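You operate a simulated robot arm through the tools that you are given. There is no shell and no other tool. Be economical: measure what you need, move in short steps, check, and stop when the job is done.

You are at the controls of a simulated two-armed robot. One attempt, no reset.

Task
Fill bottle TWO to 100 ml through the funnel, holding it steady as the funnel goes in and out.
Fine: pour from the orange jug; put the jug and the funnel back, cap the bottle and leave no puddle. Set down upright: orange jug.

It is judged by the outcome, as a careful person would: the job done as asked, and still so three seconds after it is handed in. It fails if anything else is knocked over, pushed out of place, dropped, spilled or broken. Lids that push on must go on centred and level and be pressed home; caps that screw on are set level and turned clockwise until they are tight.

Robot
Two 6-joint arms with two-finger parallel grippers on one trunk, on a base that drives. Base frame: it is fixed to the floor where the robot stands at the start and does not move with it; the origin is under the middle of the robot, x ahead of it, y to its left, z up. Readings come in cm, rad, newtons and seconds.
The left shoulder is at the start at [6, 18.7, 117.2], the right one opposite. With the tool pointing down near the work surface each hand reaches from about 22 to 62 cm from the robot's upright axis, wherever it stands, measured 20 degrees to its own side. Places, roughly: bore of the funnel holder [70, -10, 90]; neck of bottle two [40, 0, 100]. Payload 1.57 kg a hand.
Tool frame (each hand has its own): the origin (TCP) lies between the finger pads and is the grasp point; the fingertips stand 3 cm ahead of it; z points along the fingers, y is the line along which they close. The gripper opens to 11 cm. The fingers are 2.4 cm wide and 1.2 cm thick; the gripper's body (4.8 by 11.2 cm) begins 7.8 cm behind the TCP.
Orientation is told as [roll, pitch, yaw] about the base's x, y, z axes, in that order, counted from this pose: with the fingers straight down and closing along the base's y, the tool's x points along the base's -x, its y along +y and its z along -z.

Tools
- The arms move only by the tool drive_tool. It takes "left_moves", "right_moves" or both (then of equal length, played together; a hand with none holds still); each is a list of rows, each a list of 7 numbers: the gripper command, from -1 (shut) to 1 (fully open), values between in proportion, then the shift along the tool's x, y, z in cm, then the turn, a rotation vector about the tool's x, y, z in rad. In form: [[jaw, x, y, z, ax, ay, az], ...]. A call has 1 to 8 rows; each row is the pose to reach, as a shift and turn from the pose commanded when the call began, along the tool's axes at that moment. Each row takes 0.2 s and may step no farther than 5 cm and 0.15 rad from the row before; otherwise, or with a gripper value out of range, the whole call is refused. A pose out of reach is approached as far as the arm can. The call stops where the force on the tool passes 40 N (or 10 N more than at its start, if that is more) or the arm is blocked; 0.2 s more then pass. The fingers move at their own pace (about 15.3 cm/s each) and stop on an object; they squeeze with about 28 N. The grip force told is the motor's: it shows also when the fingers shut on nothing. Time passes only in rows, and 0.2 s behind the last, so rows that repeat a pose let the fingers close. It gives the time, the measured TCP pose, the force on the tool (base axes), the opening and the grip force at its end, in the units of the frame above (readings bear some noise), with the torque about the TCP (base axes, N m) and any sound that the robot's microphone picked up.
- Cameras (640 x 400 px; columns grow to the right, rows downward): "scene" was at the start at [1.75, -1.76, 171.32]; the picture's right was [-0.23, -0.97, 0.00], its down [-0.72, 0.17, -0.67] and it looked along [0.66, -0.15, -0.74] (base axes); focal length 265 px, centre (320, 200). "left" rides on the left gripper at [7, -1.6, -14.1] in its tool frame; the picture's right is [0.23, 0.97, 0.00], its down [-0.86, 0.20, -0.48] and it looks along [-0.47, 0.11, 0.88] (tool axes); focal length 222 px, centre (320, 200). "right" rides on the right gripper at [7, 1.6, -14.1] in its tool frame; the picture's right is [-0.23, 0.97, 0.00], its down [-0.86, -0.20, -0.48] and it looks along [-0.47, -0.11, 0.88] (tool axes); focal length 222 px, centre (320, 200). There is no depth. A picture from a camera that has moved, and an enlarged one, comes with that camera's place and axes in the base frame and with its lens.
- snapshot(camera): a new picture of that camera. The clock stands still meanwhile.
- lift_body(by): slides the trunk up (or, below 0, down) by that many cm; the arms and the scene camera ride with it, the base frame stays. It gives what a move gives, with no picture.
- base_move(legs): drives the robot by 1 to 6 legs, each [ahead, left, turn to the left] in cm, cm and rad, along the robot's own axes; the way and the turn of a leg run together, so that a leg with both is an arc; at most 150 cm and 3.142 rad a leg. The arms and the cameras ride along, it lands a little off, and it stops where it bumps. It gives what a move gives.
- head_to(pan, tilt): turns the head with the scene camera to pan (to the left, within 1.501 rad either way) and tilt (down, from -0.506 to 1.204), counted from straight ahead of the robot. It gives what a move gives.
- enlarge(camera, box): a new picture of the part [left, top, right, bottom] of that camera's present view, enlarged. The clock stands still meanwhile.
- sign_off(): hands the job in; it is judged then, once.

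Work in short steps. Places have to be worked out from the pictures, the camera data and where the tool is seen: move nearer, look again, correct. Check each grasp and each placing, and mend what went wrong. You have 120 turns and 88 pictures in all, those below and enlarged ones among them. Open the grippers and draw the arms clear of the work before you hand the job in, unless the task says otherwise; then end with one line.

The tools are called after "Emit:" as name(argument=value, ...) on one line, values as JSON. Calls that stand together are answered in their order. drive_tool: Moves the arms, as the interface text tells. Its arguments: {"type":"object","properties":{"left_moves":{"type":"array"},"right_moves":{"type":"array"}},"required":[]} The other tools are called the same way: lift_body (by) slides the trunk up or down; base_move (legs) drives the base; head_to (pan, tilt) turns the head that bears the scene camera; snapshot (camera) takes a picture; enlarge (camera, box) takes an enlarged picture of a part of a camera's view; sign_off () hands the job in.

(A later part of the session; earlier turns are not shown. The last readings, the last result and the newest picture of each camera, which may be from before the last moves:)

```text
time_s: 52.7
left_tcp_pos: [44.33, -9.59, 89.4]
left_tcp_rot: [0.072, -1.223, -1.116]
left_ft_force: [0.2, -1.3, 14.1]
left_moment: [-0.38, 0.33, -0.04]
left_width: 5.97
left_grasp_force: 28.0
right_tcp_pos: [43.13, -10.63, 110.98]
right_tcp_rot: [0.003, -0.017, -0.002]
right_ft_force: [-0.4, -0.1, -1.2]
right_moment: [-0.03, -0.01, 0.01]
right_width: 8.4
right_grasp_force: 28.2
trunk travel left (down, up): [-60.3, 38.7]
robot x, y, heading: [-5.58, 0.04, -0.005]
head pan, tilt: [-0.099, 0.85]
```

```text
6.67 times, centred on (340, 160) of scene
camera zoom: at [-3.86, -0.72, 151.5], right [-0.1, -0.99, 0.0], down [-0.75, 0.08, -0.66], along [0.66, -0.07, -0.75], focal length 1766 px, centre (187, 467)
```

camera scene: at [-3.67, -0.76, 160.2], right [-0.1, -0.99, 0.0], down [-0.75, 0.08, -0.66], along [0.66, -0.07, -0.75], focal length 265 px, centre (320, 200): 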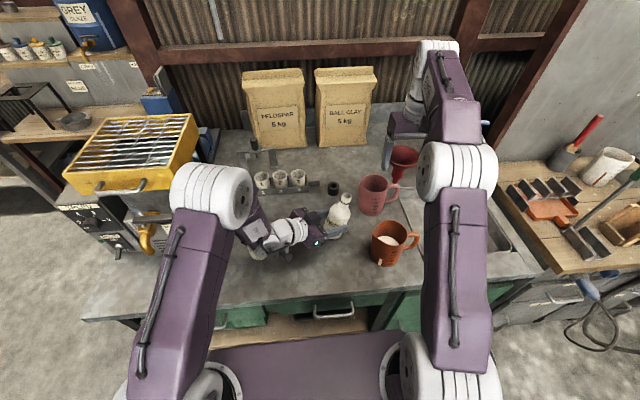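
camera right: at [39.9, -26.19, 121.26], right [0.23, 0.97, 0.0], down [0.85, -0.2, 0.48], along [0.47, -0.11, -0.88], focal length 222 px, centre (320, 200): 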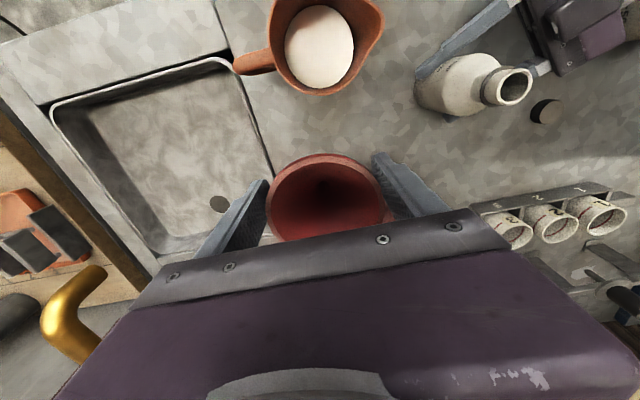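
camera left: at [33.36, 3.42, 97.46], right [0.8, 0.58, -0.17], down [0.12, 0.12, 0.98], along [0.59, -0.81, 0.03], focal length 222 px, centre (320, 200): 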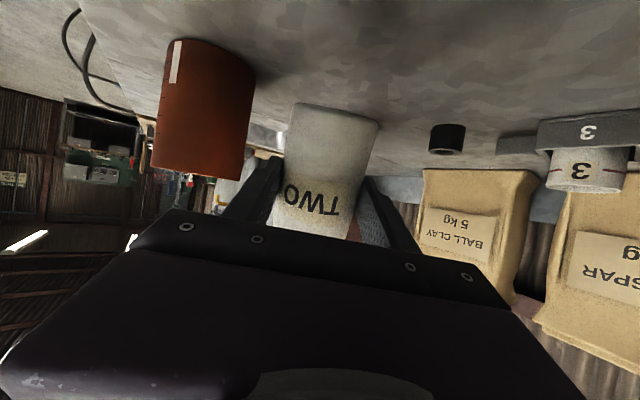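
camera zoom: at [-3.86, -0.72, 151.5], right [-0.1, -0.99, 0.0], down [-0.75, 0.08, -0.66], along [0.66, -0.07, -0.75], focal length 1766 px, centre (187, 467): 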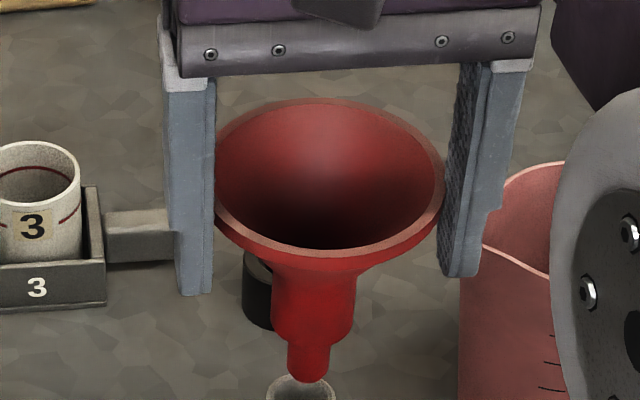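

Tip centre needs ~0.5 cm more toward the robot and 0.25 cm to the left. Correct and lower gently.

Emit:
drive_tool(right_moves=[[-1, 0.5, 0.25, 0, 0, 0, 0], [-1, 0.5, 0.25, 0.7, 0, 0, 0], [-1, 0.5, 0.25, 1.4, 0, 0, 0], [-1, 0.5, 0.25, 2.0, 0, 0, 0], [-1, 0.5, 0.25, 2.6, 0, 0, 0]])

Emit:
enlarge(camera="scene", box=[300, 140, 380, 200])

```text
time_s: 53.9
left_tcp_pos: [44.21, -9.56, 89.46]
left_tcp_rot: [0.067, -1.224, -1.115]
left_ft_force: [1.6, -1.8, 19.4]
left_moment: [-0.45, 0.3, 0.0]
left_width: 5.99
left_grasp_force: 28.5
right_tcp_pos: [42.46, -10.45, 108.39]
right_tcp_rot: [0.003, -0.017, -0.002]
right_ft_force: [-0.4, -0.1, -0.5]
right_moment: [0.0, -0.04, -0.02]
right_width: 8.39
right_grasp_force: 27.9
trunk travel left (down, up): [-60.3, 38.7]
robot x, y, heading: [-5.84, -0.02, -0.004]
head pan, tilt: [-0.099, 0.85]
```

```text
6.67 times, centred on (340, 170) of scene
camera zoom: at [-3.88, -0.72, 151.5], right [-0.1, -0.99, 0.0], down [-0.75, 0.08, -0.66], along [0.66, -0.07, -0.75], focal length 1766 px, centre (187, 400)
```

zoom: 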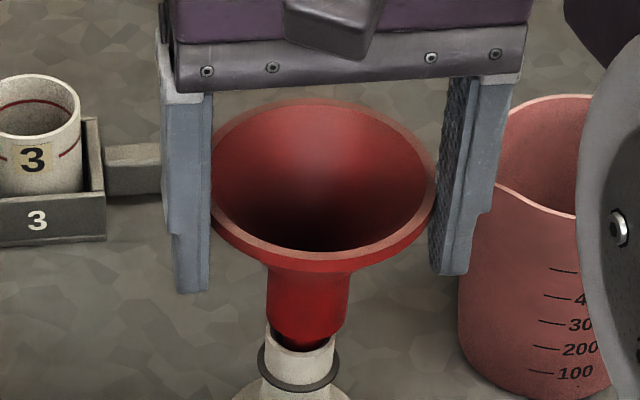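

The tip is in the mouth with no load. Lower the last bit until the shoulder seats.

Emit:
drive_tool(right_moves=[[-1, 0, 0, 0.3, 0, 0, 0], [-1, 0, 0, 0.6, 0, 0, 0], [-1, 0, 0, 0.8, 0, 0, 0]])

```text
time_s: 54.7
left_tcp_pos: [44.14, -9.5, 89.44]
left_tcp_rot: [0.069, -1.223, -1.114]
left_ft_force: [1.0, -0.8, 18.3]
left_moment: [-0.41, 0.27, -0.02]
left_width: 6.0
left_grasp_force: 28.5
right_tcp_pos: [42.53, -10.31, 107.55]
right_tcp_rot: [0.002, -0.019, -0.004]
right_ft_force: [-0.4, -0.1, 0.3]
right_moment: [0.01, -0.01, 0.0]
right_width: 8.4
right_grasp_force: 27.4
trunk travel left (down, up): [-60.3, 38.7]
robot x, y, heading: [-5.61, -0.28, -0.004]
head pan, tilt: [-0.099, 0.85]
```

Emit:
drive_tool(right_moves=[[-1, 0, 0, 0.3, 0, 0, 0], [-1, 0, 0, 0.6, 0, 0, 0], [-1, 0, 0, 0.8, 0, 0, 0]])

Emit:
enlarge(camera="scene", box=[290, 140, 386, 212])

```text
time_s: 55.5
left_tcp_pos: [43.99, -9.52, 89.39]
left_tcp_rot: [0.071, -1.216, -1.111]
left_ft_force: [14.8, -3.3, -1.1]
left_moment: [-0.86, 0.19, 0.07]
left_width: 6.02
left_grasp_force: 28.8
right_tcp_pos: [42.56, -10.46, 107.07]
right_tcp_rot: [0.003, -0.025, -0.001]
right_ft_force: [-4.4, -2.3, 40.7]
right_moment: [0.03, 0.03, 0.09]
right_width: 8.41
right_grasp_force: 28.4
trunk travel left (down, up): [-60.3, 38.7]
robot x, y, heading: [-5.28, 0.27, 0.0]
head pan, tilt: [-0.099, 0.85]
```

```text
5.56 times, centred on (338, 176) of scene
camera zoom: at [-4.03, -0.7, 151.54], right [-0.1, -0.99, 0.0], down [-0.75, 0.08, -0.66], along [0.66, -0.07, -0.75], focal length 1472 px, centre (220, 333)
```

zoom: 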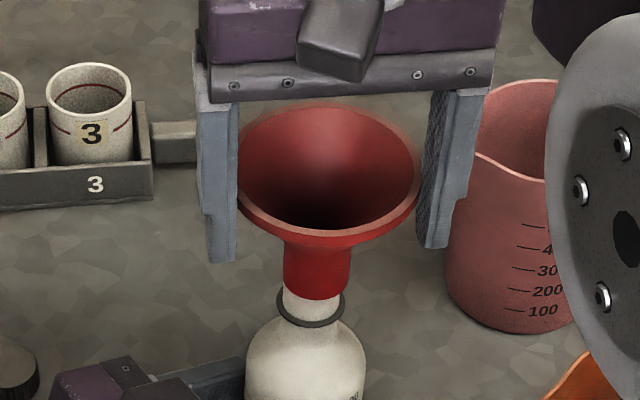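

Seated (40 N). Relax 0.3 cm, open the right gripper, and rise.

Emit:
drive_tool(right_moves=[[-1, 0, 0, -0.35, 0, 0, 0], [0.3, 0, 0, -0.35, 0, 0, 0], [1, 0, 0, -0.35, 0, 0, 0], [1, 0, 0, -0.35, 0, 0, 0], [1, 0, 0, -3, 0, 0, 0], [1, 0, 0, -6, 0, 0, 0], [1, 0, -3, -8, 0, 0, 0], [1, 0, -7, -8, 0, 0, 0]])

Emit:
snapshot(camera="scene")

```text
time_s: 57.3
left_tcp_pos: [44.17, -9.73, 89.37]
left_tcp_rot: [0.072, -1.22, -1.115]
left_ft_force: [-2.9, -1.8, 11.4]
left_moment: [-0.34, 0.43, 0.03]
left_width: 6.01
left_grasp_force: 28.4
right_tcp_pos: [42.6, -17.22, 115.05]
right_tcp_rot: [0.004, -0.02, -0.002]
right_ft_force: [0.1, 0.3, -0.6]
right_moment: [0.0, -0.02, 0.03]
right_width: 11.02
right_grasp_force: 0.2
trunk travel left (down, up): [-60.3, 38.7]
robot x, y, heading: [-5.39, -0.09, -0.001]
head pan, tilt: [-0.099, 0.85]
```

```text
23 pictures are left
camera scene: at [-3.92, -0.78, 151.5], right [-0.1, -0.99, 0.0], down [-0.75, 0.08, -0.66], along [0.66, -0.07, -0.75], focal length 265 px, centre (320, 200)
```

scene: 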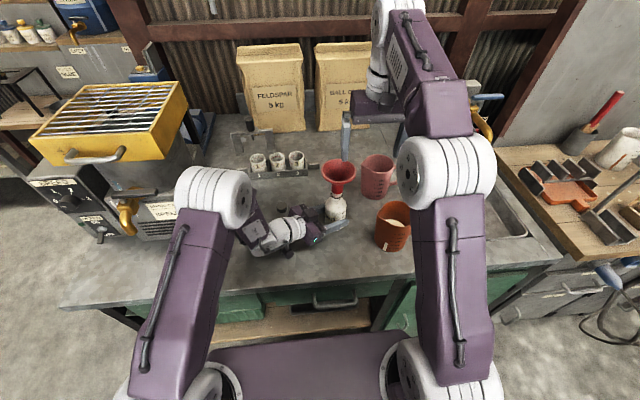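

Funnel stands in the bottle. Next the jug: I yaw the right tool +90° while moving above the jug.

Emit:
drive_tool(right_moves=[[1, 0.7, -1.2, 0, 0, 0, -0.148], [1, 1.4, -2.3, 0, 0, 0, -0.296], [1, 2.1, -3.5, 0, 0, 0, -0.444], [1, 2.8, -4.6, 0, 0, 0, -0.592], [1, 3.5, -5.8, 0, 0, 0, -0.74], [1, 4.2, -7, 0, 0, 0, -0.888], [1, 4.9, -8.1, 0, 0, 0, -1.036], [1, 5.4, -8.7, 0, 0, 0, -1.18]])

Emit:
drive_tool(right_moves=[[1, 0, 0, 0, 0, 0, -0.13], [1, 0, 0, 0, 0, 0, -0.26], [1, 0, 0, 0, 0, 0, -0.385]])

Emit:
drive_tool(right_moves=[[1, 0, 0, 0, 0, -0.13, 0], [1, 0, 0, 0, 0, -0.26, 0], [1, 0, 0, 0, 0, -0.39, 0], [1, 0, 0, 0, 0, -0.52, 0]])

Emit:
snapshot(camera="right")

```text
time_s: 59.1
left_tcp_pos: [44.09, -9.56, 89.41]
left_tcp_rot: [0.068, -1.22, -1.113]
left_ft_force: [-1.4, -1.5, 11.6]
left_moment: [-0.27, 0.34, 0.0]
left_width: 5.95
left_grasp_force: 27.8
right_tcp_pos: [37.08, -26.04, 114.67]
right_tcp_rot: [-0.015, -0.007, 1.178]
right_ft_force: [-0.4, 0.1, -0.8]
right_moment: [0.0, 0.01, -0.01]
right_width: 11.0
right_grasp_force: 0.1
trunk travel left (down, up): [-60.3, 38.7]
robot x, y, heading: [-5.36, -0.31, -0.004]
head pan, tilt: [-0.099, 0.85]
```

```text
time_s: 59.9
left_tcp_pos: [44.18, -9.54, 89.35]
left_tcp_rot: [0.069, -1.222, -1.114]
left_ft_force: [-0.5, -0.3, 12.7]
left_moment: [-0.27, 0.32, -0.03]
left_width: 6.01
left_grasp_force: 28.0
right_tcp_pos: [37.01, -26.08, 114.7]
right_tcp_rot: [-0.018, -0.002, 1.566]
right_ft_force: [-0.1, -0.6, -0.6]
right_moment: [0.0, -0.02, 0.02]
right_width: 11.0
right_grasp_force: 0.1
trunk travel left (down, up): [-60.3, 38.7]
robot x, y, heading: [-5.69, -0.07, -0.003]
head pan, tilt: [-0.099, 0.85]
```

```text
time_s: 60.9
left_tcp_pos: [44.21, -9.5, 89.3]
left_tcp_rot: [0.07, -1.218, -1.114]
left_ft_force: [0.4, -1.2, 10.9]
left_moment: [-0.27, 0.27, 0.04]
left_width: 5.98
left_grasp_force: 27.8
right_tcp_pos: [37.12, -25.97, 114.7]
right_tcp_rot: [-0.024, -0.526, 1.575]
right_ft_force: [0.9, 0.5, 1.3]
right_moment: [0.04, -0.01, 0.03]
right_width: 11.01
right_grasp_force: 0.0
trunk travel left (down, up): [-60.3, 38.7]
robot x, y, heading: [-5.51, 0.12, -0.005]
head pan, tilt: [-0.099, 0.85]
```

```text
22 pictures are left
camera right: at [35.22, -39.22, 123.3], right [-0.97, 0.2, 0.1], down [0.19, 0.5, 0.85], along [0.12, 0.84, -0.52], focal length 222 px, centre (320, 200)
```

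right: 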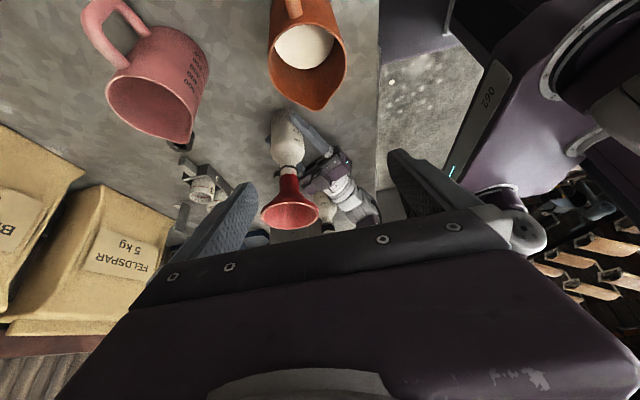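

Jug rim centre is at about (36.7,-25.7), Ø≈9. Descend to just above the rim and check alignment.

Emit:
drive_tool(right_moves=[[1, 2, 0.1, 3.4, 0, 0, 0], [1, 4, 0.2, 6.9, 0, 0, 0], [1, 6, 0.3, 10.4, 0, 0, 0], [1, 7.2, 0.3, 12.5, 0, 0, 0]])

Emit:
snapshot(camera="right")

```text
time_s: 61.9
left_tcp_pos: [44.08, -9.56, 89.31]
left_tcp_rot: [0.069, -1.22, -1.114]
left_ft_force: [-1.1, -0.1, 11.8]
left_moment: [-0.24, 0.3, -0.03]
left_width: 5.98
left_grasp_force: 27.9
right_tcp_pos: [37.1, -25.99, 99.87]
right_tcp_rot: [-0.021, -0.521, 1.574]
right_ft_force: [-0.4, 0.0, 0.1]
right_moment: [0.01, -0.01, -0.01]
right_width: 11.01
right_grasp_force: 0.2
trunk travel left (down, up): [-60.3, 38.7]
robot x, y, heading: [-5.34, -0.03, -0.002]
head pan, tilt: [-0.099, 0.85]
```

```text
21 pictures are left
camera right: at [35.29, -39.16, 108.5], right [-0.97, 0.2, 0.1], down [0.19, 0.5, 0.85], along [0.12, 0.84, -0.53], focal length 222 px, centre (320, 200)
```

right: 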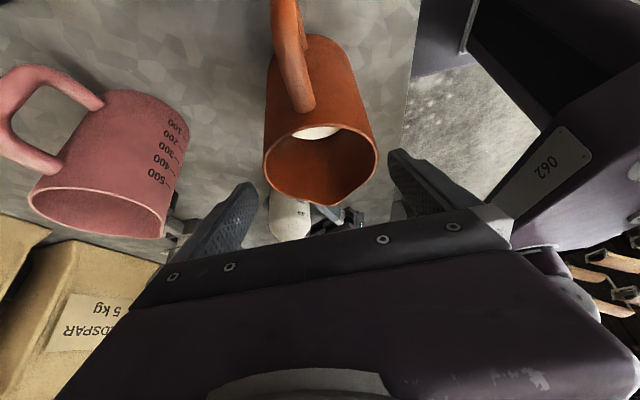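

Aligned (centre x≈36.7). Shift 0.35 and descend 8 cm, then close.

Emit:
drive_tool(right_moves=[[1, 1, 0.35, 1.7, 0, 0, 0], [1, 2.2, 0.35, 3.8, 0, 0, 0], [1, 3.3, 0.35, 5.7, 0, 0, 0], [1, 4, 0.35, 6.9, 0, 0, 0], [1, 4, 0.35, 6.9, 0, 0, 0], [0, 4, 0.35, 6.9, 0, 0, 0], [-1, 4, 0.35, 6.9, 0, 0, 0], [-1, 4, 0.35, 6.9, 0, 0, 0]])

Emit:
snapshot(camera="right")

```text
time_s: 63.7
left_tcp_pos: [44.19, -9.62, 89.27]
left_tcp_rot: [0.067, -1.22, -1.113]
left_ft_force: [-0.7, 0.0, 11.4]
left_moment: [-0.21, 0.28, 0.01]
left_width: 5.97
left_grasp_force: 28.0
right_tcp_pos: [37.0, -26.08, 92.02]
right_tcp_rot: [-0.021, -0.522, 1.574]
right_ft_force: [-1.3, 0.5, 0.1]
right_moment: [0.09, 0.2, -0.03]
right_width: 8.97
right_grasp_force: 28.1
trunk travel left (down, up): [-60.3, 38.7]
robot x, y, heading: [-5.65, -0.12, 0.001]
head pan, tilt: [-0.099, 0.85]
```

```text
20 pictures are left
camera right: at [35.1, -39.31, 100.69], right [-0.97, 0.2, 0.1], down [0.19, 0.5, 0.84], along [0.12, 0.84, -0.53], focal length 222 px, centre (320, 200)
```

right: 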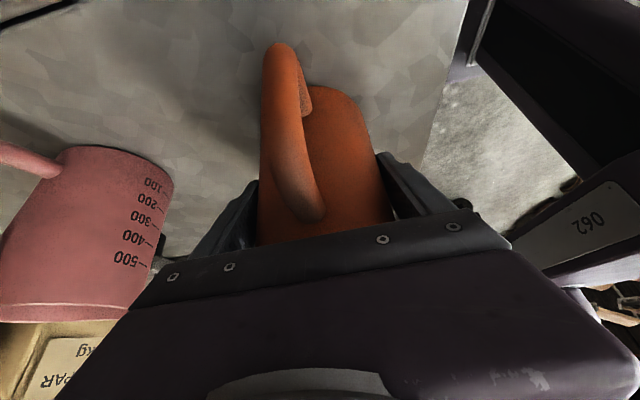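

Jug gripped by the body (8.97 cm). Lift 4 cm and weigh.

Emit:
drive_tool(right_moves=[[-1, -0.5, 0, -0.87, 0, 0, 0], [-1, -1.2, 0, -2.1, 0, 0, 0], [-1, -2, 0, -3.46, 0, 0, 0], [-1, -2, 0, -3.46, 0, 0, 0], [-1, -2, 0, -3.46, 0, 0, 0]])

Emit:
drive_tool(right_moves=[[-1, 0, 0, 0, 0, 0, 0], [-1, 0, 0, 0, 0, 0, 0]])

Emit:
drive_tool(right_moves=[[-1, 0, 0, 0, 0, 0, 0]])

Emit:
enlarge(camera="scene", box=[340, 180, 440, 262])

```text
time_s: 64.9
left_tcp_pos: [44.11, -9.51, 89.41]
left_tcp_rot: [0.067, -1.22, -1.113]
left_ft_force: [-0.7, 0.6, 11.7]
left_moment: [-0.22, 0.37, -0.03]
left_width: 5.97
left_grasp_force: 28.3
right_tcp_pos: [36.73, -26.0, 96.22]
right_tcp_rot: [-0.024, -0.521, 1.575]
right_ft_force: [-0.6, 0.3, -4.4]
right_moment: [0.09, 0.01, 0.03]
right_width: 8.95
right_grasp_force: 27.9
trunk travel left (down, up): [-60.3, 38.7]
robot x, y, heading: [-5.55, 0.16, -0.002]
head pan, tilt: [-0.099, 0.85]
```

```text
time_s: 65.5
left_tcp_pos: [44.16, -9.74, 89.32]
left_tcp_rot: [0.07, -1.22, -1.112]
left_ft_force: [-1.6, 0.8, 12.0]
left_moment: [-0.23, 0.28, -0.03]
left_width: 5.96
left_grasp_force: 27.8
right_tcp_pos: [36.82, -26.07, 96.27]
right_tcp_rot: [-0.021, -0.523, 1.573]
right_ft_force: [0.1, 0.5, -5.2]
right_moment: [0.01, 0.02, -0.01]
right_width: 8.94
right_grasp_force: 28.4
trunk travel left (down, up): [-60.3, 38.7]
robot x, y, heading: [-5.12, -0.15, -0.004]
head pan, tilt: [-0.099, 0.85]
```

```text
time_s: 65.9
left_tcp_pos: [44.25, -9.62, 89.24]
left_tcp_rot: [0.066, -1.22, -1.114]
left_ft_force: [-1.8, 0.4, 10.9]
left_moment: [-0.26, 0.32, -0.02]
left_width: 5.97
left_grasp_force: 28.0
right_tcp_pos: [36.74, -26.04, 96.43]
right_tcp_rot: [-0.02, -0.524, 1.575]
right_ft_force: [-0.1, -0.4, -4.0]
right_moment: [0.03, -0.01, -0.02]
right_width: 8.95
right_grasp_force: 28.2
trunk travel left (down, up): [-60.3, 38.7]
robot x, y, heading: [-5.36, 0.49, 0.001]
head pan, tilt: [-0.099, 0.85]
```

```text
4.88 times, centred on (390, 221) of scene
camera zoom: at [-3.79, -0.74, 151.5], right [-0.1, -0.99, 0.0], down [-0.75, 0.08, -0.66], along [0.66, -0.07, -0.75], focal length 1293 px, centre (-22, 98)
```

zoom: 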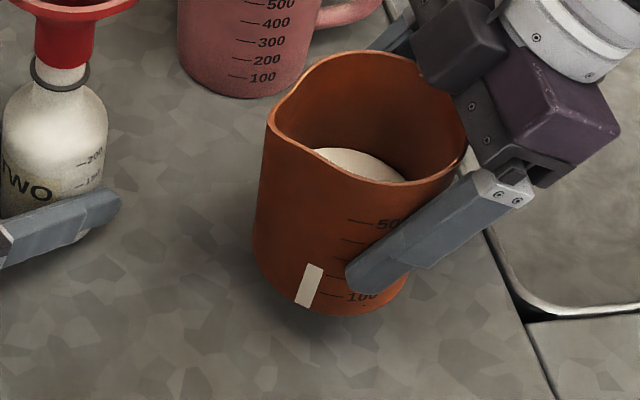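

Weight ≈4.5 N, gauge ≈230–250 ml. Raise the jug and bring it beside the funnel, still upright.

Emit:
drive_tool(right_moves=[[-1, -2, 0, -3.5, 0, 0, 0], [-1, -4, 0, -7, 0, 0, 0], [-1, -6, 0, -10.4, 0, 0, 0], [-1, -8.35, -0.5, -14.5, 0, 0, 0], [-1, -9.8, -2.5, -13.7, 0, 0, 0], [-1, -11.3, -4.5, -12.8, 0, 0, 0], [-1, -12.7, -6.3, -12, 0, 0, 0], [-1, -12.7, -6.3, -12, 0, 0, 0]])

Emit:
enlarge(camera="scene", box=[290, 100, 450, 220])

```text
time_s: 67.7
left_tcp_pos: [44.19, -9.63, 89.37]
left_tcp_rot: [0.068, -1.219, -1.114]
left_ft_force: [-0.8, 0.2, 10.9]
left_moment: [-0.24, 0.29, -0.04]
left_width: 5.96
left_grasp_force: 27.5
right_tcp_pos: [42.77, -21.14, 113.12]
right_tcp_rot: [-0.02, -0.524, 1.573]
right_ft_force: [-0.4, -0.6, -5.3]
right_moment: [0.07, 0.0, 0.0]
right_width: 8.93
right_grasp_force: 27.8
trunk travel left (down, up): [-60.3, 38.7]
robot x, y, heading: [-5.7, 0.4, -0.003]
head pan, tilt: [-0.099, 0.85]
```

```text
3.33 times, centred on (370, 160) of scene
camera zoom: at [-3.78, -0.76, 151.49], right [-0.1, -0.99, 0.0], down [-0.75, 0.08, -0.66], along [0.66, -0.07, -0.75], focal length 883 px, centre (153, 333)
```

zoom: 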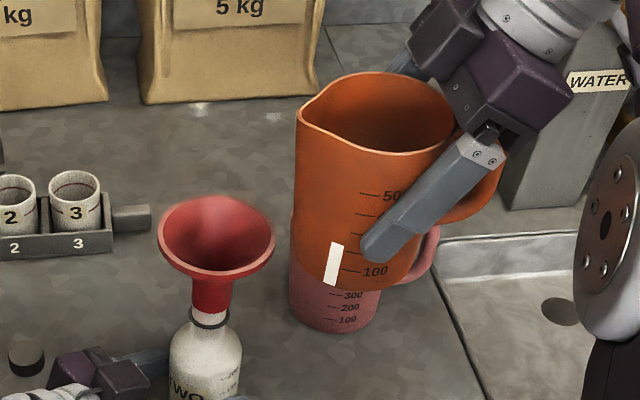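

Spout and funnel line up in x. Tilt to 45° while moving in so the spout is over the funnel's near half.

Emit:
drive_tool(right_moves=[[-1, -0.1, 0.1, 0.1, 0, 0.13, 0], [-1, -0.3, 0.2, 0.3, 0, 0.26, 0], [-1, -0.6, 0.3, 0.6, 0, 0.39, 0], [-1, -1.0, 0.3, 1.0, 0, 0.52, 0], [-1, -1.4, 0.3, 1.35, 0, 0.65, 0], [-1, -1.69, 0.3, 1.67, 0, 0.78, 0]])

Emit:
enlarge(camera="scene", box=[290, 100, 450, 220])

```text
time_s: 69.1
left_tcp_pos: [44.08, -9.52, 89.33]
left_tcp_rot: [0.066, -1.22, -1.113]
left_ft_force: [-1.0, 0.5, 10.6]
left_moment: [-0.2, 0.33, -0.08]
left_width: 5.96
left_grasp_force: 28.4
right_tcp_pos: [42.5, -18.72, 112.38]
right_tcp_rot: [-0.018, 0.258, 1.559]
right_ft_force: [0.9, -0.7, -4.0]
right_moment: [0.09, 0.02, -0.01]
right_width: 8.92
right_grasp_force: 27.9
trunk travel left (down, up): [-60.3, 38.7]
robot x, y, heading: [-5.64, -0.15, 0.0]
head pan, tilt: [-0.099, 0.85]
```

```text
3.33 times, centred on (370, 160) of scene
camera zoom: at [-3.73, -0.71, 151.5], right [-0.1, -0.99, 0.0], down [-0.75, 0.08, -0.66], along [0.66, -0.07, -0.75], focal length 883 px, centre (153, 333)
```

zoom: 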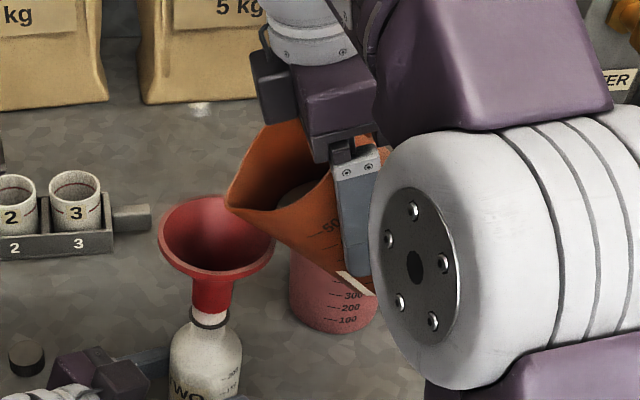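

Spout is just over the funnel. Shift 0.5 cm +x, 1 cm back, and tilt a further ~5°, then check.

Emit:
drive_tool(right_moves=[[-1, 0.97, -0.5, 0.25, 0, 0, 0], [-1, 0.97, -0.5, 0.25, 0, 0.045, 0], [-1, 0.97, -0.5, 0.25, 0, 0.09, 0], [-1, 0.97, -0.5, 0.25, 0, 0.09, 0], [-1, 0.97, -0.5, 0.25, 0, 0.09, 0]])

Emit:
enlarge(camera="scene", box=[290, 130, 410, 220])

```text
time_s: 70.3
left_tcp_pos: [44.12, -9.68, 89.23]
left_tcp_rot: [0.066, -1.219, -1.112]
left_ft_force: [-0.7, 0.0, 8.6]
left_moment: [-0.22, 0.26, -0.02]
left_width: 5.95
left_grasp_force: 28.5
right_tcp_pos: [42.99, -19.71, 112.39]
right_tcp_rot: [-0.017, 0.347, 1.557]
right_ft_force: [0.6, 0.4, -4.2]
right_moment: [0.11, 0.03, -0.01]
right_width: 8.93
right_grasp_force: 28.7
trunk travel left (down, up): [-60.3, 38.7]
robot x, y, heading: [-5.74, 0.38, 0.002]
head pan, tilt: [-0.099, 0.85]
```

```text
4.44 times, centred on (350, 175) of scene
camera zoom: at [-3.74, -0.74, 151.49], right [-0.1, -0.99, 0.0], down [-0.75, 0.08, -0.66], along [0.66, -0.07, -0.75], focal length 1178 px, centre (187, 311)
```

zoom: 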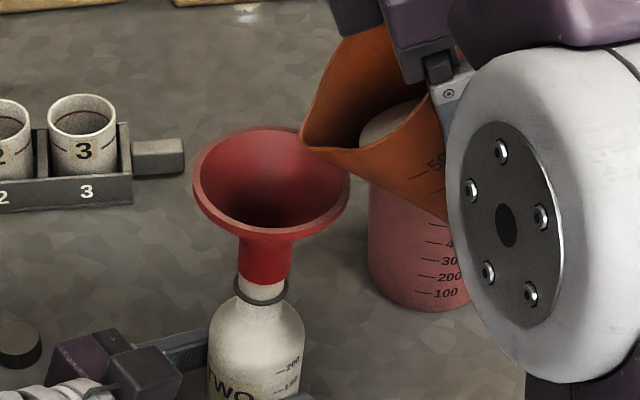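

Liquid has moved toward the spout but no flow yet. Tilt another 0.06 rad and hold.

Emit:
drive_tool(right_moves=[[-1, 0, 0, 0, 0, 0.03, 0], [-1, 0, 0, 0, 0, 0.06, 0], [-1, 0, 0, 0, 0, 0.06, 0], [-1, 0, 0, 0, 0, 0.06, 0]])

Emit:
drive_tool(right_moves=[[-1, 0, 0, 0, 0, 0.03, 0], [-1, 0, 0, 0, 0, 0.06, 0], [-1, 0, 0, 0, 0, 0.06, 0], [-1, 0, 0, 0, 0, 0.06, 0]])

Emit:
enlarge(camera="scene", box=[290, 130, 410, 220])

```text
time_s: 71.3
left_tcp_pos: [44.12, -9.65, 89.28]
left_tcp_rot: [0.068, -1.218, -1.112]
left_ft_force: [-0.8, 1.4, 9.1]
left_moment: [-0.19, 0.23, -0.01]
left_width: 5.96
left_grasp_force: 27.7
right_tcp_pos: [43.01, -19.84, 112.44]
right_tcp_rot: [-0.019, 0.406, 1.556]
right_ft_force: [0.2, 0.4, -3.8]
right_moment: [0.07, -0.03, 0.01]
right_width: 8.96
right_grasp_force: 27.8
trunk travel left (down, up): [-60.3, 38.7]
robot x, y, heading: [-5.59, 0.11, -0.005]
head pan, tilt: [-0.099, 0.85]
```

```text
time_s: 72.3
left_tcp_pos: [44.24, -9.65, 89.26]
left_tcp_rot: [0.068, -1.218, -1.111]
left_ft_force: [-1.0, -0.5, 7.8]
left_moment: [-0.2, 0.25, 0.01]
left_width: 5.98
left_grasp_force: 28.0
right_tcp_pos: [43.09, -19.73, 112.5]
right_tcp_rot: [-0.018, 0.468, 1.554]
right_ft_force: [-0.5, 0.8, -4.0]
right_moment: [0.1, 0.05, -0.01]
right_width: 8.92
right_grasp_force: 27.5
trunk travel left (down, up): [-60.3, 38.7]
robot x, y, heading: [-5.54, 0.06, -0.005]
head pan, tilt: [-0.099, 0.85]
```

```text
4.44 times, centred on (350, 175) of scene
camera zoom: at [-3.73, -0.74, 151.49], right [-0.1, -0.99, 0.0], down [-0.75, 0.08, -0.66], along [0.66, -0.07, -0.75], focal length 1178 px, centre (187, 311)
```

zoom: 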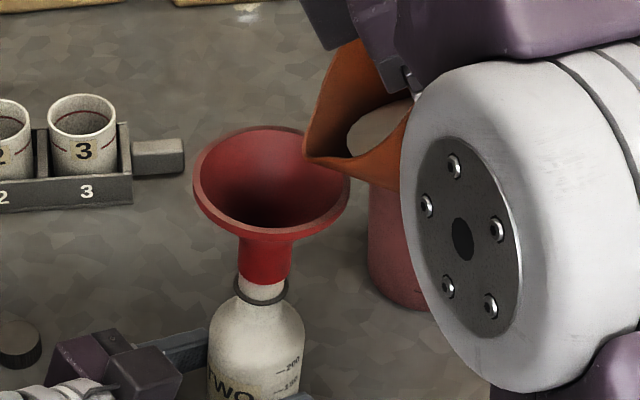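

At 57° the liquid is close to the lip. Shift slightly in/up and tilt 0.04 more.

Emit:
drive_tool(right_moves=[[-1, -0.44, 0, -0.9, 0, 0, 0], [-1, -0.44, 0, -0.9, 0, 0.04, 0], [-1, -0.44, 0, -0.9, 0, 0.04, 0], [-1, -0.44, 0, -0.9, 0, 0.04, 0]])

Emit:
drive_tool(right_moves=[[-1, 0, 0, 0, 0, 0.04, 0], [-1, 0, 0, 0, 0, 0.04, 0], [-1, 0, 0, 0, 0, 0.04, 0]])

Emit:
enlarge(camera="scene", box=[290, 130, 410, 220])

```text
time_s: 73.3
left_tcp_pos: [44.19, -9.68, 89.25]
left_tcp_rot: [0.067, -1.218, -1.111]
left_ft_force: [-0.4, 0.5, 8.0]
left_moment: [-0.18, 0.2, 0.0]
left_width: 5.96
left_grasp_force: 27.9
right_tcp_pos: [42.97, -19.07, 113.1]
right_tcp_rot: [-0.02, 0.508, 1.553]
right_ft_force: [0.0, 0.9, -4.4]
right_moment: [0.09, -0.03, 0.01]
right_width: 8.94
right_grasp_force: 28.0
trunk travel left (down, up): [-60.3, 38.7]
robot x, y, heading: [-5.73, -0.2, 0.005]
head pan, tilt: [-0.099, 0.85]
```

```text
time_s: 74.1
left_tcp_pos: [44.19, -9.69, 89.38]
left_tcp_rot: [0.066, -1.219, -1.111]
left_ft_force: [-1.7, 0.0, 8.3]
left_moment: [-0.16, 0.19, -0.01]
left_width: 5.96
left_grasp_force: 27.9
right_tcp_pos: [43.12, -19.1, 112.94]
right_tcp_rot: [-0.019, 0.549, 1.554]
right_ft_force: [0.7, -0.3, -4.5]
right_moment: [0.06, 0.02, 0.0]
right_width: 8.93
right_grasp_force: 27.5
trunk travel left (down, up): [-60.3, 38.7]
robot x, y, heading: [-5.5, -0.22, -0.005]
head pan, tilt: [-0.099, 0.85]
```

```text
4.44 times, centred on (350, 175) of scene
camera zoom: at [-3.72, -0.74, 151.49], right [-0.1, -0.99, 0.0], down [-0.75, 0.08, -0.66], along [0.66, -0.07, -0.75], focal length 1178 px, centre (187, 311)
```

zoom: 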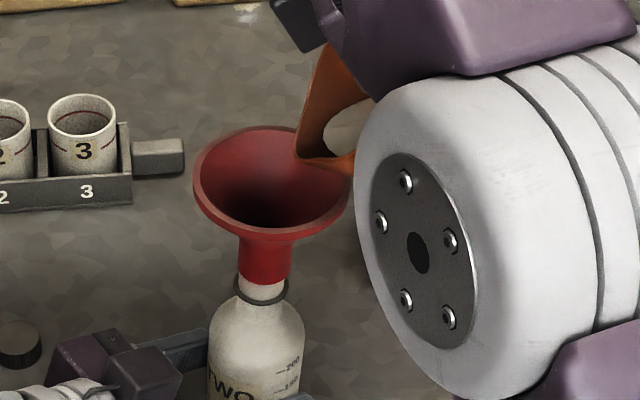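

At 61° still just short of the lip. Continue in 0.03 rad steps watching force and sound.

Emit:
drive_tool(right_moves=[[-1, 0, 0, 0, 0, 0.03, 0], [-1, 0, 0, 0, 0, 0.03, 0], [-1, 0, 0, 0, 0, 0.03, 0]])

Emit:
drive_tool(right_moves=[[-1, 0, 0, 0, 0, 0.03, 0], [-1, 0, 0, 0, 0, 0.03, 0], [-1, 0, 0, 0, 0, 0.03, 0]])

Emit:
enlarge(camera="scene", box=[290, 130, 410, 220])

```text
time_s: 74.9
left_tcp_pos: [44.2, -9.63, 89.36]
left_tcp_rot: [0.065, -1.218, -1.113]
left_ft_force: [-0.5, 0.2, 7.7]
left_moment: [-0.18, 0.2, -0.02]
left_width: 5.97
left_grasp_force: 27.8
right_tcp_pos: [43.1, -19.06, 112.97]
right_tcp_rot: [-0.019, 0.578, 1.554]
right_ft_force: [0.5, -0.5, -4.5]
right_moment: [0.07, -0.03, 0.01]
right_width: 8.95
right_grasp_force: 28.1
trunk travel left (down, up): [-60.3, 38.7]
robot x, y, heading: [-5.17, 0.08, -0.009]
head pan, tilt: [-0.099, 0.85]
```

```text
time_s: 75.7
left_tcp_pos: [44.15, -9.49, 89.3]
left_tcp_rot: [0.067, -1.219, -1.111]
left_ft_force: [-1.2, 0.9, 7.2]
left_moment: [-0.14, 0.18, -0.02]
left_width: 5.97
left_grasp_force: 27.9
right_tcp_pos: [43.17, -19.11, 113.17]
right_tcp_rot: [-0.021, 0.605, 1.551]
right_ft_force: [0.4, -0.7, -4.4]
right_moment: [0.08, 0.01, 0.01]
right_width: 8.96
right_grasp_force: 27.5
trunk travel left (down, up): [-60.3, 38.7]
robot x, y, heading: [-5.45, 0.14, 0.001]
head pan, tilt: [-0.099, 0.85]
```

```text
4.44 times, centred on (350, 175) of scene
camera zoom: at [-3.71, -0.75, 151.49], right [-0.1, -0.99, 0.0], down [-0.75, 0.08, -0.66], along [0.66, -0.07, -0.75], focal length 1178 px, centre (187, 311)
```

zoom: 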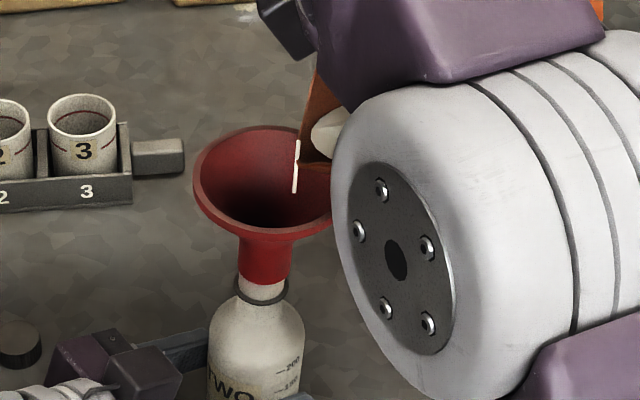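

Flow has started, landing inside the funnel. Hold for ~1.5 s.

Emit:
drive_tool(right_moves=[[-1, 0, 0, 0, 0, 0, 0], [-1, 0, 0, 0, 0, 0, 0], [-1, 0, 0, 0, 0, 0, 0], [-1, 0, 0, 0, 0, 0, 0], [-1, 0, 0, 0, 0, 0, 0], [-1, 0, 0, 0, 0, 0, 0]])

Emit:
enlarge(camera="scene", box=[300, 140, 380, 220])

```text
time_s: 77.1
left_tcp_pos: [44.28, -9.64, 89.2]
left_tcp_rot: [0.067, -1.22, -1.112]
left_ft_force: [-0.4, 0.3, 6.9]
left_moment: [-0.16, 0.15, -0.02]
left_width: 5.97
left_grasp_force: 28.1
right_tcp_pos: [43.11, -19.02, 112.99]
right_tcp_rot: [-0.019, 0.606, 1.552]
right_ft_force: [-0.2, -0.6, -4.7]
right_moment: [0.1, 0.01, -0.01]
right_width: 8.93
right_grasp_force: 27.9
trunk travel left (down, up): [-60.3, 38.7]
robot x, y, heading: [-5.46, -0.01, 0.001]
head pan, tilt: [-0.099, 0.85]
```

```text
5.00 times, centred on (340, 180) of scene
camera zoom: at [-3.7, -0.75, 151.49], right [-0.1, -0.99, 0.0], down [-0.75, 0.08, -0.66], along [0.66, -0.07, -0.75], focal length 1325 px, centre (220, 300)
```

zoom: 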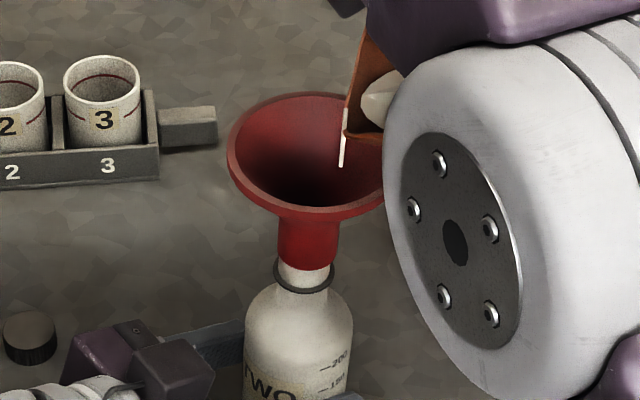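

Steady thin stream. By geometry ~0.15 rad past onset gives 100 ml; go +0.07 rad and hold.

Emit:
drive_tool(right_moves=[[-1, 0, 0, -0.2, 0, 0.035, 0], [-1, 0.1, 0, -0.3, 0, 0.07, 0], [-1, 0.1, 0, -0.3, 0, 0.07, 0], [-1, 0.1, 0, -0.3, 0, 0.07, 0], [-1, 0.1, 0, -0.3, 0, 0.07, 0], [-1, 0.1, 0, -0.3, 0, 0.07, 0], [-1, 0.1, 0, -0.3, 0, 0.07, 0], [-1, 0.1, 0, -0.3, 0, 0.07, 0]])

Emit:
drive_tool(right_moves=[[-1, 0, 0, 0, 0, 0, 0], [-1, 0, 0, 0, 0, 0, 0], [-1, 0, 0, 0, 0, 0, 0], [-1, 0, 0, 0, 0, 0, 0], [-1, 0, 0, 0, 0, 0, 0]])

Emit:
enlarge(camera="scene", box=[300, 140, 380, 220])

```text
time_s: 78.9
left_tcp_pos: [44.18, -9.62, 89.22]
left_tcp_rot: [0.065, -1.217, -1.11]
left_ft_force: [-0.3, 0.0, 6.0]
left_moment: [-0.14, 0.18, -0.05]
left_width: 5.97
left_grasp_force: 27.8
right_tcp_pos: [43.13, -18.92, 113.28]
right_tcp_rot: [-0.021, 0.676, 1.551]
right_ft_force: [-0.1, 0.0, -3.0]
right_moment: [0.03, 0.01, -0.03]
right_width: 8.93
right_grasp_force: 27.6
trunk travel left (down, up): [-60.3, 38.7]
robot x, y, heading: [-5.38, -0.28, -0.007]
head pan, tilt: [-0.099, 0.85]
```

```text
time_s: 80.1
left_tcp_pos: [44.2, -9.64, 89.38]
left_tcp_rot: [0.068, -1.218, -1.111]
left_ft_force: [0.1, 0.2, 4.7]
left_moment: [-0.14, 0.15, 0.0]
left_width: 5.95
left_grasp_force: 27.9
right_tcp_pos: [43.08, -18.89, 113.27]
right_tcp_rot: [-0.022, 0.678, 1.55]
right_ft_force: [0.5, -0.2, -3.9]
right_moment: [0.08, 0.0, 0.02]
right_width: 8.91
right_grasp_force: 28.6
trunk travel left (down, up): [-60.3, 38.7]
robot x, y, heading: [-5.56, -0.17, 0.001]
head pan, tilt: [-0.099, 0.85]
```

```text
5.00 times, centred on (340, 180) of scene
camera zoom: at [-3.69, -0.75, 151.49], right [-0.1, -0.99, 0.0], down [-0.75, 0.08, -0.66], along [0.66, -0.07, -0.75], focal length 1325 px, centre (220, 300)
```

zoom: 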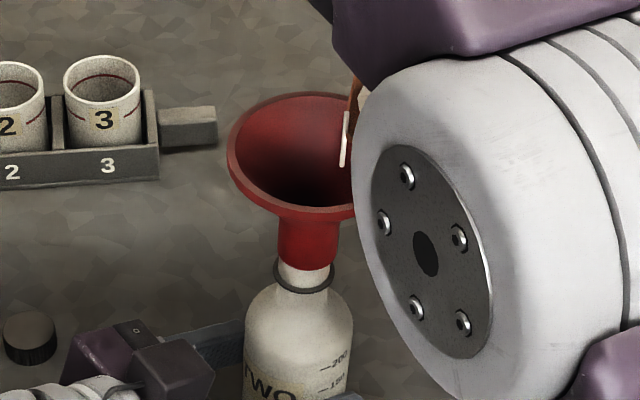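

Still flowing; I tilt back to upright to read the jug gauge.

Emit:
drive_tool(right_moves=[[-1, 0.1, 0, 0.1, 0, -0.148, 0], [-1, 0.3, 0, 0.25, 0, -0.296, 0], [-1, 0.5, 0, 0.4, 0, -0.444, 0], [-1, 0.8, 0, 0.6, 0, -0.592, 0], [-1, 1.1, 0, 0.9, 0, -0.74, 0], [-1, 1.4, 0, 1.1, 0, -0.888, 0], [-1, 1.71, 0, 1.38, 0, -1.036, 0], [-1, 1.71, 0, 1.38, 0, -1.184, 0]])

Emit:
enlarge(camera="scene", box=[300, 110, 428, 206])

```text
time_s: 81.9
left_tcp_pos: [44.2, -9.62, 89.36]
left_tcp_rot: [0.066, -1.218, -1.113]
left_ft_force: [0.0, -1.7, 5.0]
left_moment: [-0.15, 0.1, 0.0]
left_width: 5.97
left_grasp_force: 28.1
right_tcp_pos: [43.28, -21.18, 113.33]
right_tcp_rot: [-0.022, -0.51, 1.575]
right_ft_force: [0.0, -0.2, -4.1]
right_moment: [0.02, -0.01, 0.01]
right_width: 8.94
right_grasp_force: 27.6
trunk travel left (down, up): [-60.3, 38.7]
robot x, y, heading: [-5.38, 0.36, 0.001]
head pan, tilt: [-0.099, 0.85]
```

```text
4.17 times, centred on (364, 158) of scene
camera zoom: at [-3.68, -0.81, 151.49], right [-0.1, -0.99, 0.0], down [-0.75, 0.08, -0.66], along [0.66, -0.07, -0.75], focal length 1104 px, centre (137, 375)
```

zoom: 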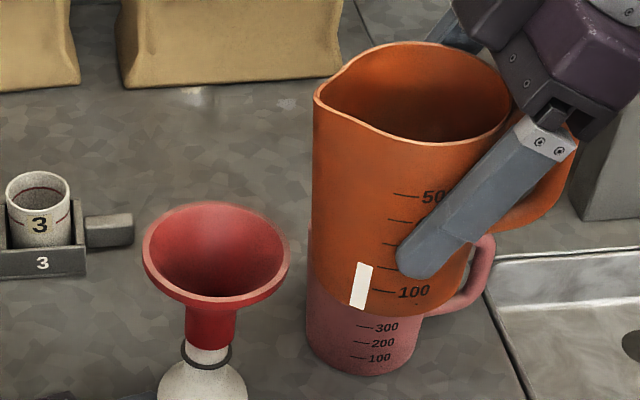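

Gauge now ≈205 (from ≈240): ~35 ml poured. Tilt back in and pour on.

Emit:
drive_tool(right_moves=[[-1, 0, 0, 0, 0, 0.148, 0], [-1, -0.3, 0, 0.2, 0, 0.296, 0], [-1, -0.6, 0, 0.4, 0, 0.444, 0], [-1, -1.0, 0, 0.6, 0, 0.592, 0], [-1, -1.4, 0, 0.8, 0, 0.74, 0], [-1, -1.7, 0, 1.0, 0, 0.888, 0], [-1, -1.96, 0.1, 1.1, 0, 1.036, 0], [-1, -1.96, 0.1, 1.1, 0, 1.184, 0]])

Emit:
drive_tool(right_moves=[[-1, 0.1, 0, -0.2, 0, 0.04, 0], [-1, 0.1, 0, -0.2, 0, 0.04, 0], [-1, 0.1, 0, -0.2, 0, 0.04, 0], [-1, 0.1, 0, -0.2, 0, 0.04, 0], [-1, 0.1, 0, -0.2, 0, 0.04, 0], [-1, 0.1, 0, -0.2, 0, 0.04, 0], [-1, 0.1, 0, -0.2, 0, 0.04, 0], [-1, 0.1, 0, -0.2, 0, 0.04, 0]])

Emit:
drive_tool(right_moves=[[-1, 0, 0, 0, 0, 0, 0], [-1, 0, 0, 0, 0, 0, 0], [-1, 0, 0, 0, 0, 0, 0], [-1, 0, 0, 0, 0, 0, 0], [-1, 0, 0, 0, 0, 0, 0], [-1, 0, 0, 0, 0, 0, 0], [-1, 0, 0, 0, 0, 0, 0]])

Emit:
enlarge(camera="scene", box=[300, 140, 380, 220])

```text
time_s: 83.7
left_tcp_pos: [44.27, -9.56, 89.17]
left_tcp_rot: [0.065, -1.219, -1.111]
left_ft_force: [-1.0, -0.2, 5.6]
left_moment: [-0.13, 0.16, 0.01]
left_width: 5.95
left_grasp_force: 28.6
right_tcp_pos: [42.93, -18.88, 113.29]
right_tcp_rot: [-0.023, 0.68, 1.551]
right_ft_force: [-0.4, -0.7, -4.0]
right_moment: [0.08, 0.02, 0.01]
right_width: 8.92
right_grasp_force: 27.5
trunk travel left (down, up): [-60.3, 38.7]
robot x, y, heading: [-5.61, -0.11, -0.001]
head pan, tilt: [-0.099, 0.85]
```

```text
time_s: 85.5
left_tcp_pos: [44.28, -9.49, 89.21]
left_tcp_rot: [0.066, -1.221, -1.112]
left_ft_force: [-0.4, 0.1, 4.1]
left_moment: [-0.11, 0.12, 0.02]
left_width: 5.98
left_grasp_force: 27.9
right_tcp_pos: [43.1, -18.75, 113.46]
right_tcp_rot: [-0.022, 0.717, 1.548]
right_ft_force: [-0.4, -0.3, -2.9]
right_moment: [0.08, 0.04, 0.01]
right_width: 8.94
right_grasp_force: 27.8
trunk travel left (down, up): [-60.3, 38.7]
robot x, y, heading: [-5.49, 0.13, -0.002]
head pan, tilt: [-0.099, 0.85]
```

```text
time_s: 87.1
left_tcp_pos: [44.2, -9.65, 89.16]
left_tcp_rot: [0.066, -1.218, -1.111]
left_ft_force: [0.0, 0.3, 3.8]
left_moment: [-0.11, 0.12, 0.0]
left_width: 5.98
left_grasp_force: 28.0
right_tcp_pos: [43.05, -18.79, 113.35]
right_tcp_rot: [-0.022, 0.718, 1.549]
right_ft_force: [1.5, 1.2, -3.3]
right_moment: [0.08, 0.02, 0.0]
right_width: 8.93
right_grasp_force: 28.2
trunk travel left (down, up): [-60.3, 38.7]
robot x, y, heading: [-5.45, -0.09, -0.001]
head pan, tilt: [-0.099, 0.85]
```

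```text
5.00 times, centred on (340, 180) of scene
camera zoom: at [-3.66, -0.75, 151.49], right [-0.1, -0.99, 0.0], down [-0.75, 0.08, -0.66], along [0.66, -0.07, -0.75], focal length 1325 px, centre (220, 300)
```

zoom: 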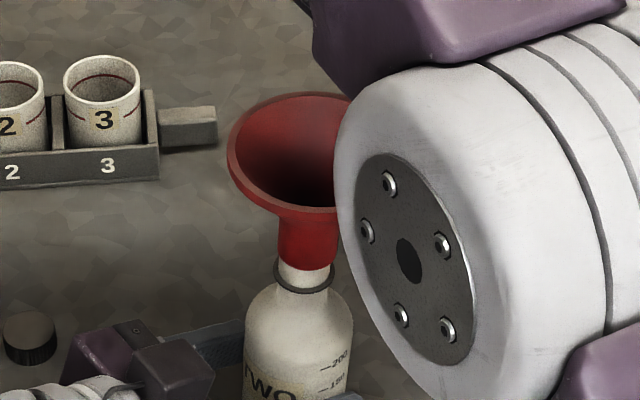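

Estimated ~70 ml so far. Hold 0.8 s more, then upright to check the gauge.

Emit:
drive_tool(right_moves=[[-1, 0, 0, 0, 0, 0, 0], [-1, 0, 0, 0, 0, 0, 0], [-1, 0, 0, 0, 0, 0, 0]])

Emit:
drive_tool(right_moves=[[-1, 0.1, 0, 0.1, 0, -0.15, 0], [-1, 0.3, 0, 0.25, 0, -0.3, 0], [-1, 0.5, 0, 0.4, 0, -0.45, 0], [-1, 0.8, 0, 0.6, 0, -0.6, 0], [-1, 1.1, 0, 0.9, 0, -0.75, 0], [-1, 1.4, 0, 1.1, 0, -0.9, 0], [-1, 1.71, 0, 1.48, 0, -1.05, 0], [-1, 1.71, 0, 1.48, 0, -1.2, 0]])

Emit:
enlarge(camera="scene", box=[300, 110, 428, 206])

```text
time_s: 87.9
left_tcp_pos: [44.17, -9.75, 89.32]
left_tcp_rot: [0.067, -1.217, -1.111]
left_ft_force: [0.1, -1.1, 4.0]
left_moment: [-0.1, 0.15, 0.0]
left_width: 5.95
left_grasp_force: 28.0
right_tcp_pos: [42.99, -18.93, 113.45]
right_tcp_rot: [-0.022, 0.718, 1.548]
right_ft_force: [0.3, 0.2, -4.4]
right_moment: [0.1, 0.01, 0.0]
right_width: 8.96
right_grasp_force: 28.3
trunk travel left (down, up): [-60.3, 38.7]
robot x, y, heading: [-5.75, 0.07, -0.003]
head pan, tilt: [-0.099, 0.85]
```

```text
time_s: 89.7
left_tcp_pos: [44.2, -9.67, 89.31]
left_tcp_rot: [0.067, -1.219, -1.111]
left_ft_force: [1.4, -0.9, 2.2]
left_moment: [-0.11, 0.07, 0.05]
left_width: 5.99
left_grasp_force: 27.7
right_tcp_pos: [43.06, -21.13, 113.56]
right_tcp_rot: [-0.021, -0.485, 1.572]
right_ft_force: [0.3, -0.6, -3.6]
right_moment: [0.03, 0.01, -0.01]
right_width: 8.94
right_grasp_force: 28.1
trunk travel left (down, up): [-60.3, 38.7]
robot x, y, heading: [-5.48, 0.08, -0.008]
head pan, tilt: [-0.099, 0.85]
```

```text
4.17 times, centred on (364, 158) of scene
camera zoom: at [-3.64, -0.82, 151.49], right [-0.1, -0.99, 0.0], down [-0.75, 0.08, -0.66], along [0.66, -0.07, -0.75], focal length 1104 px, centre (137, 375)
```

zoom: 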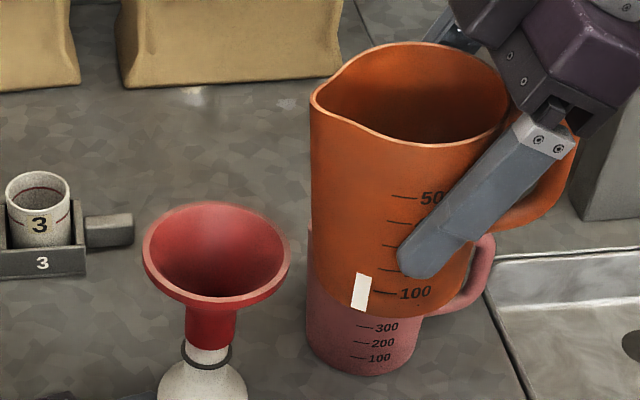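

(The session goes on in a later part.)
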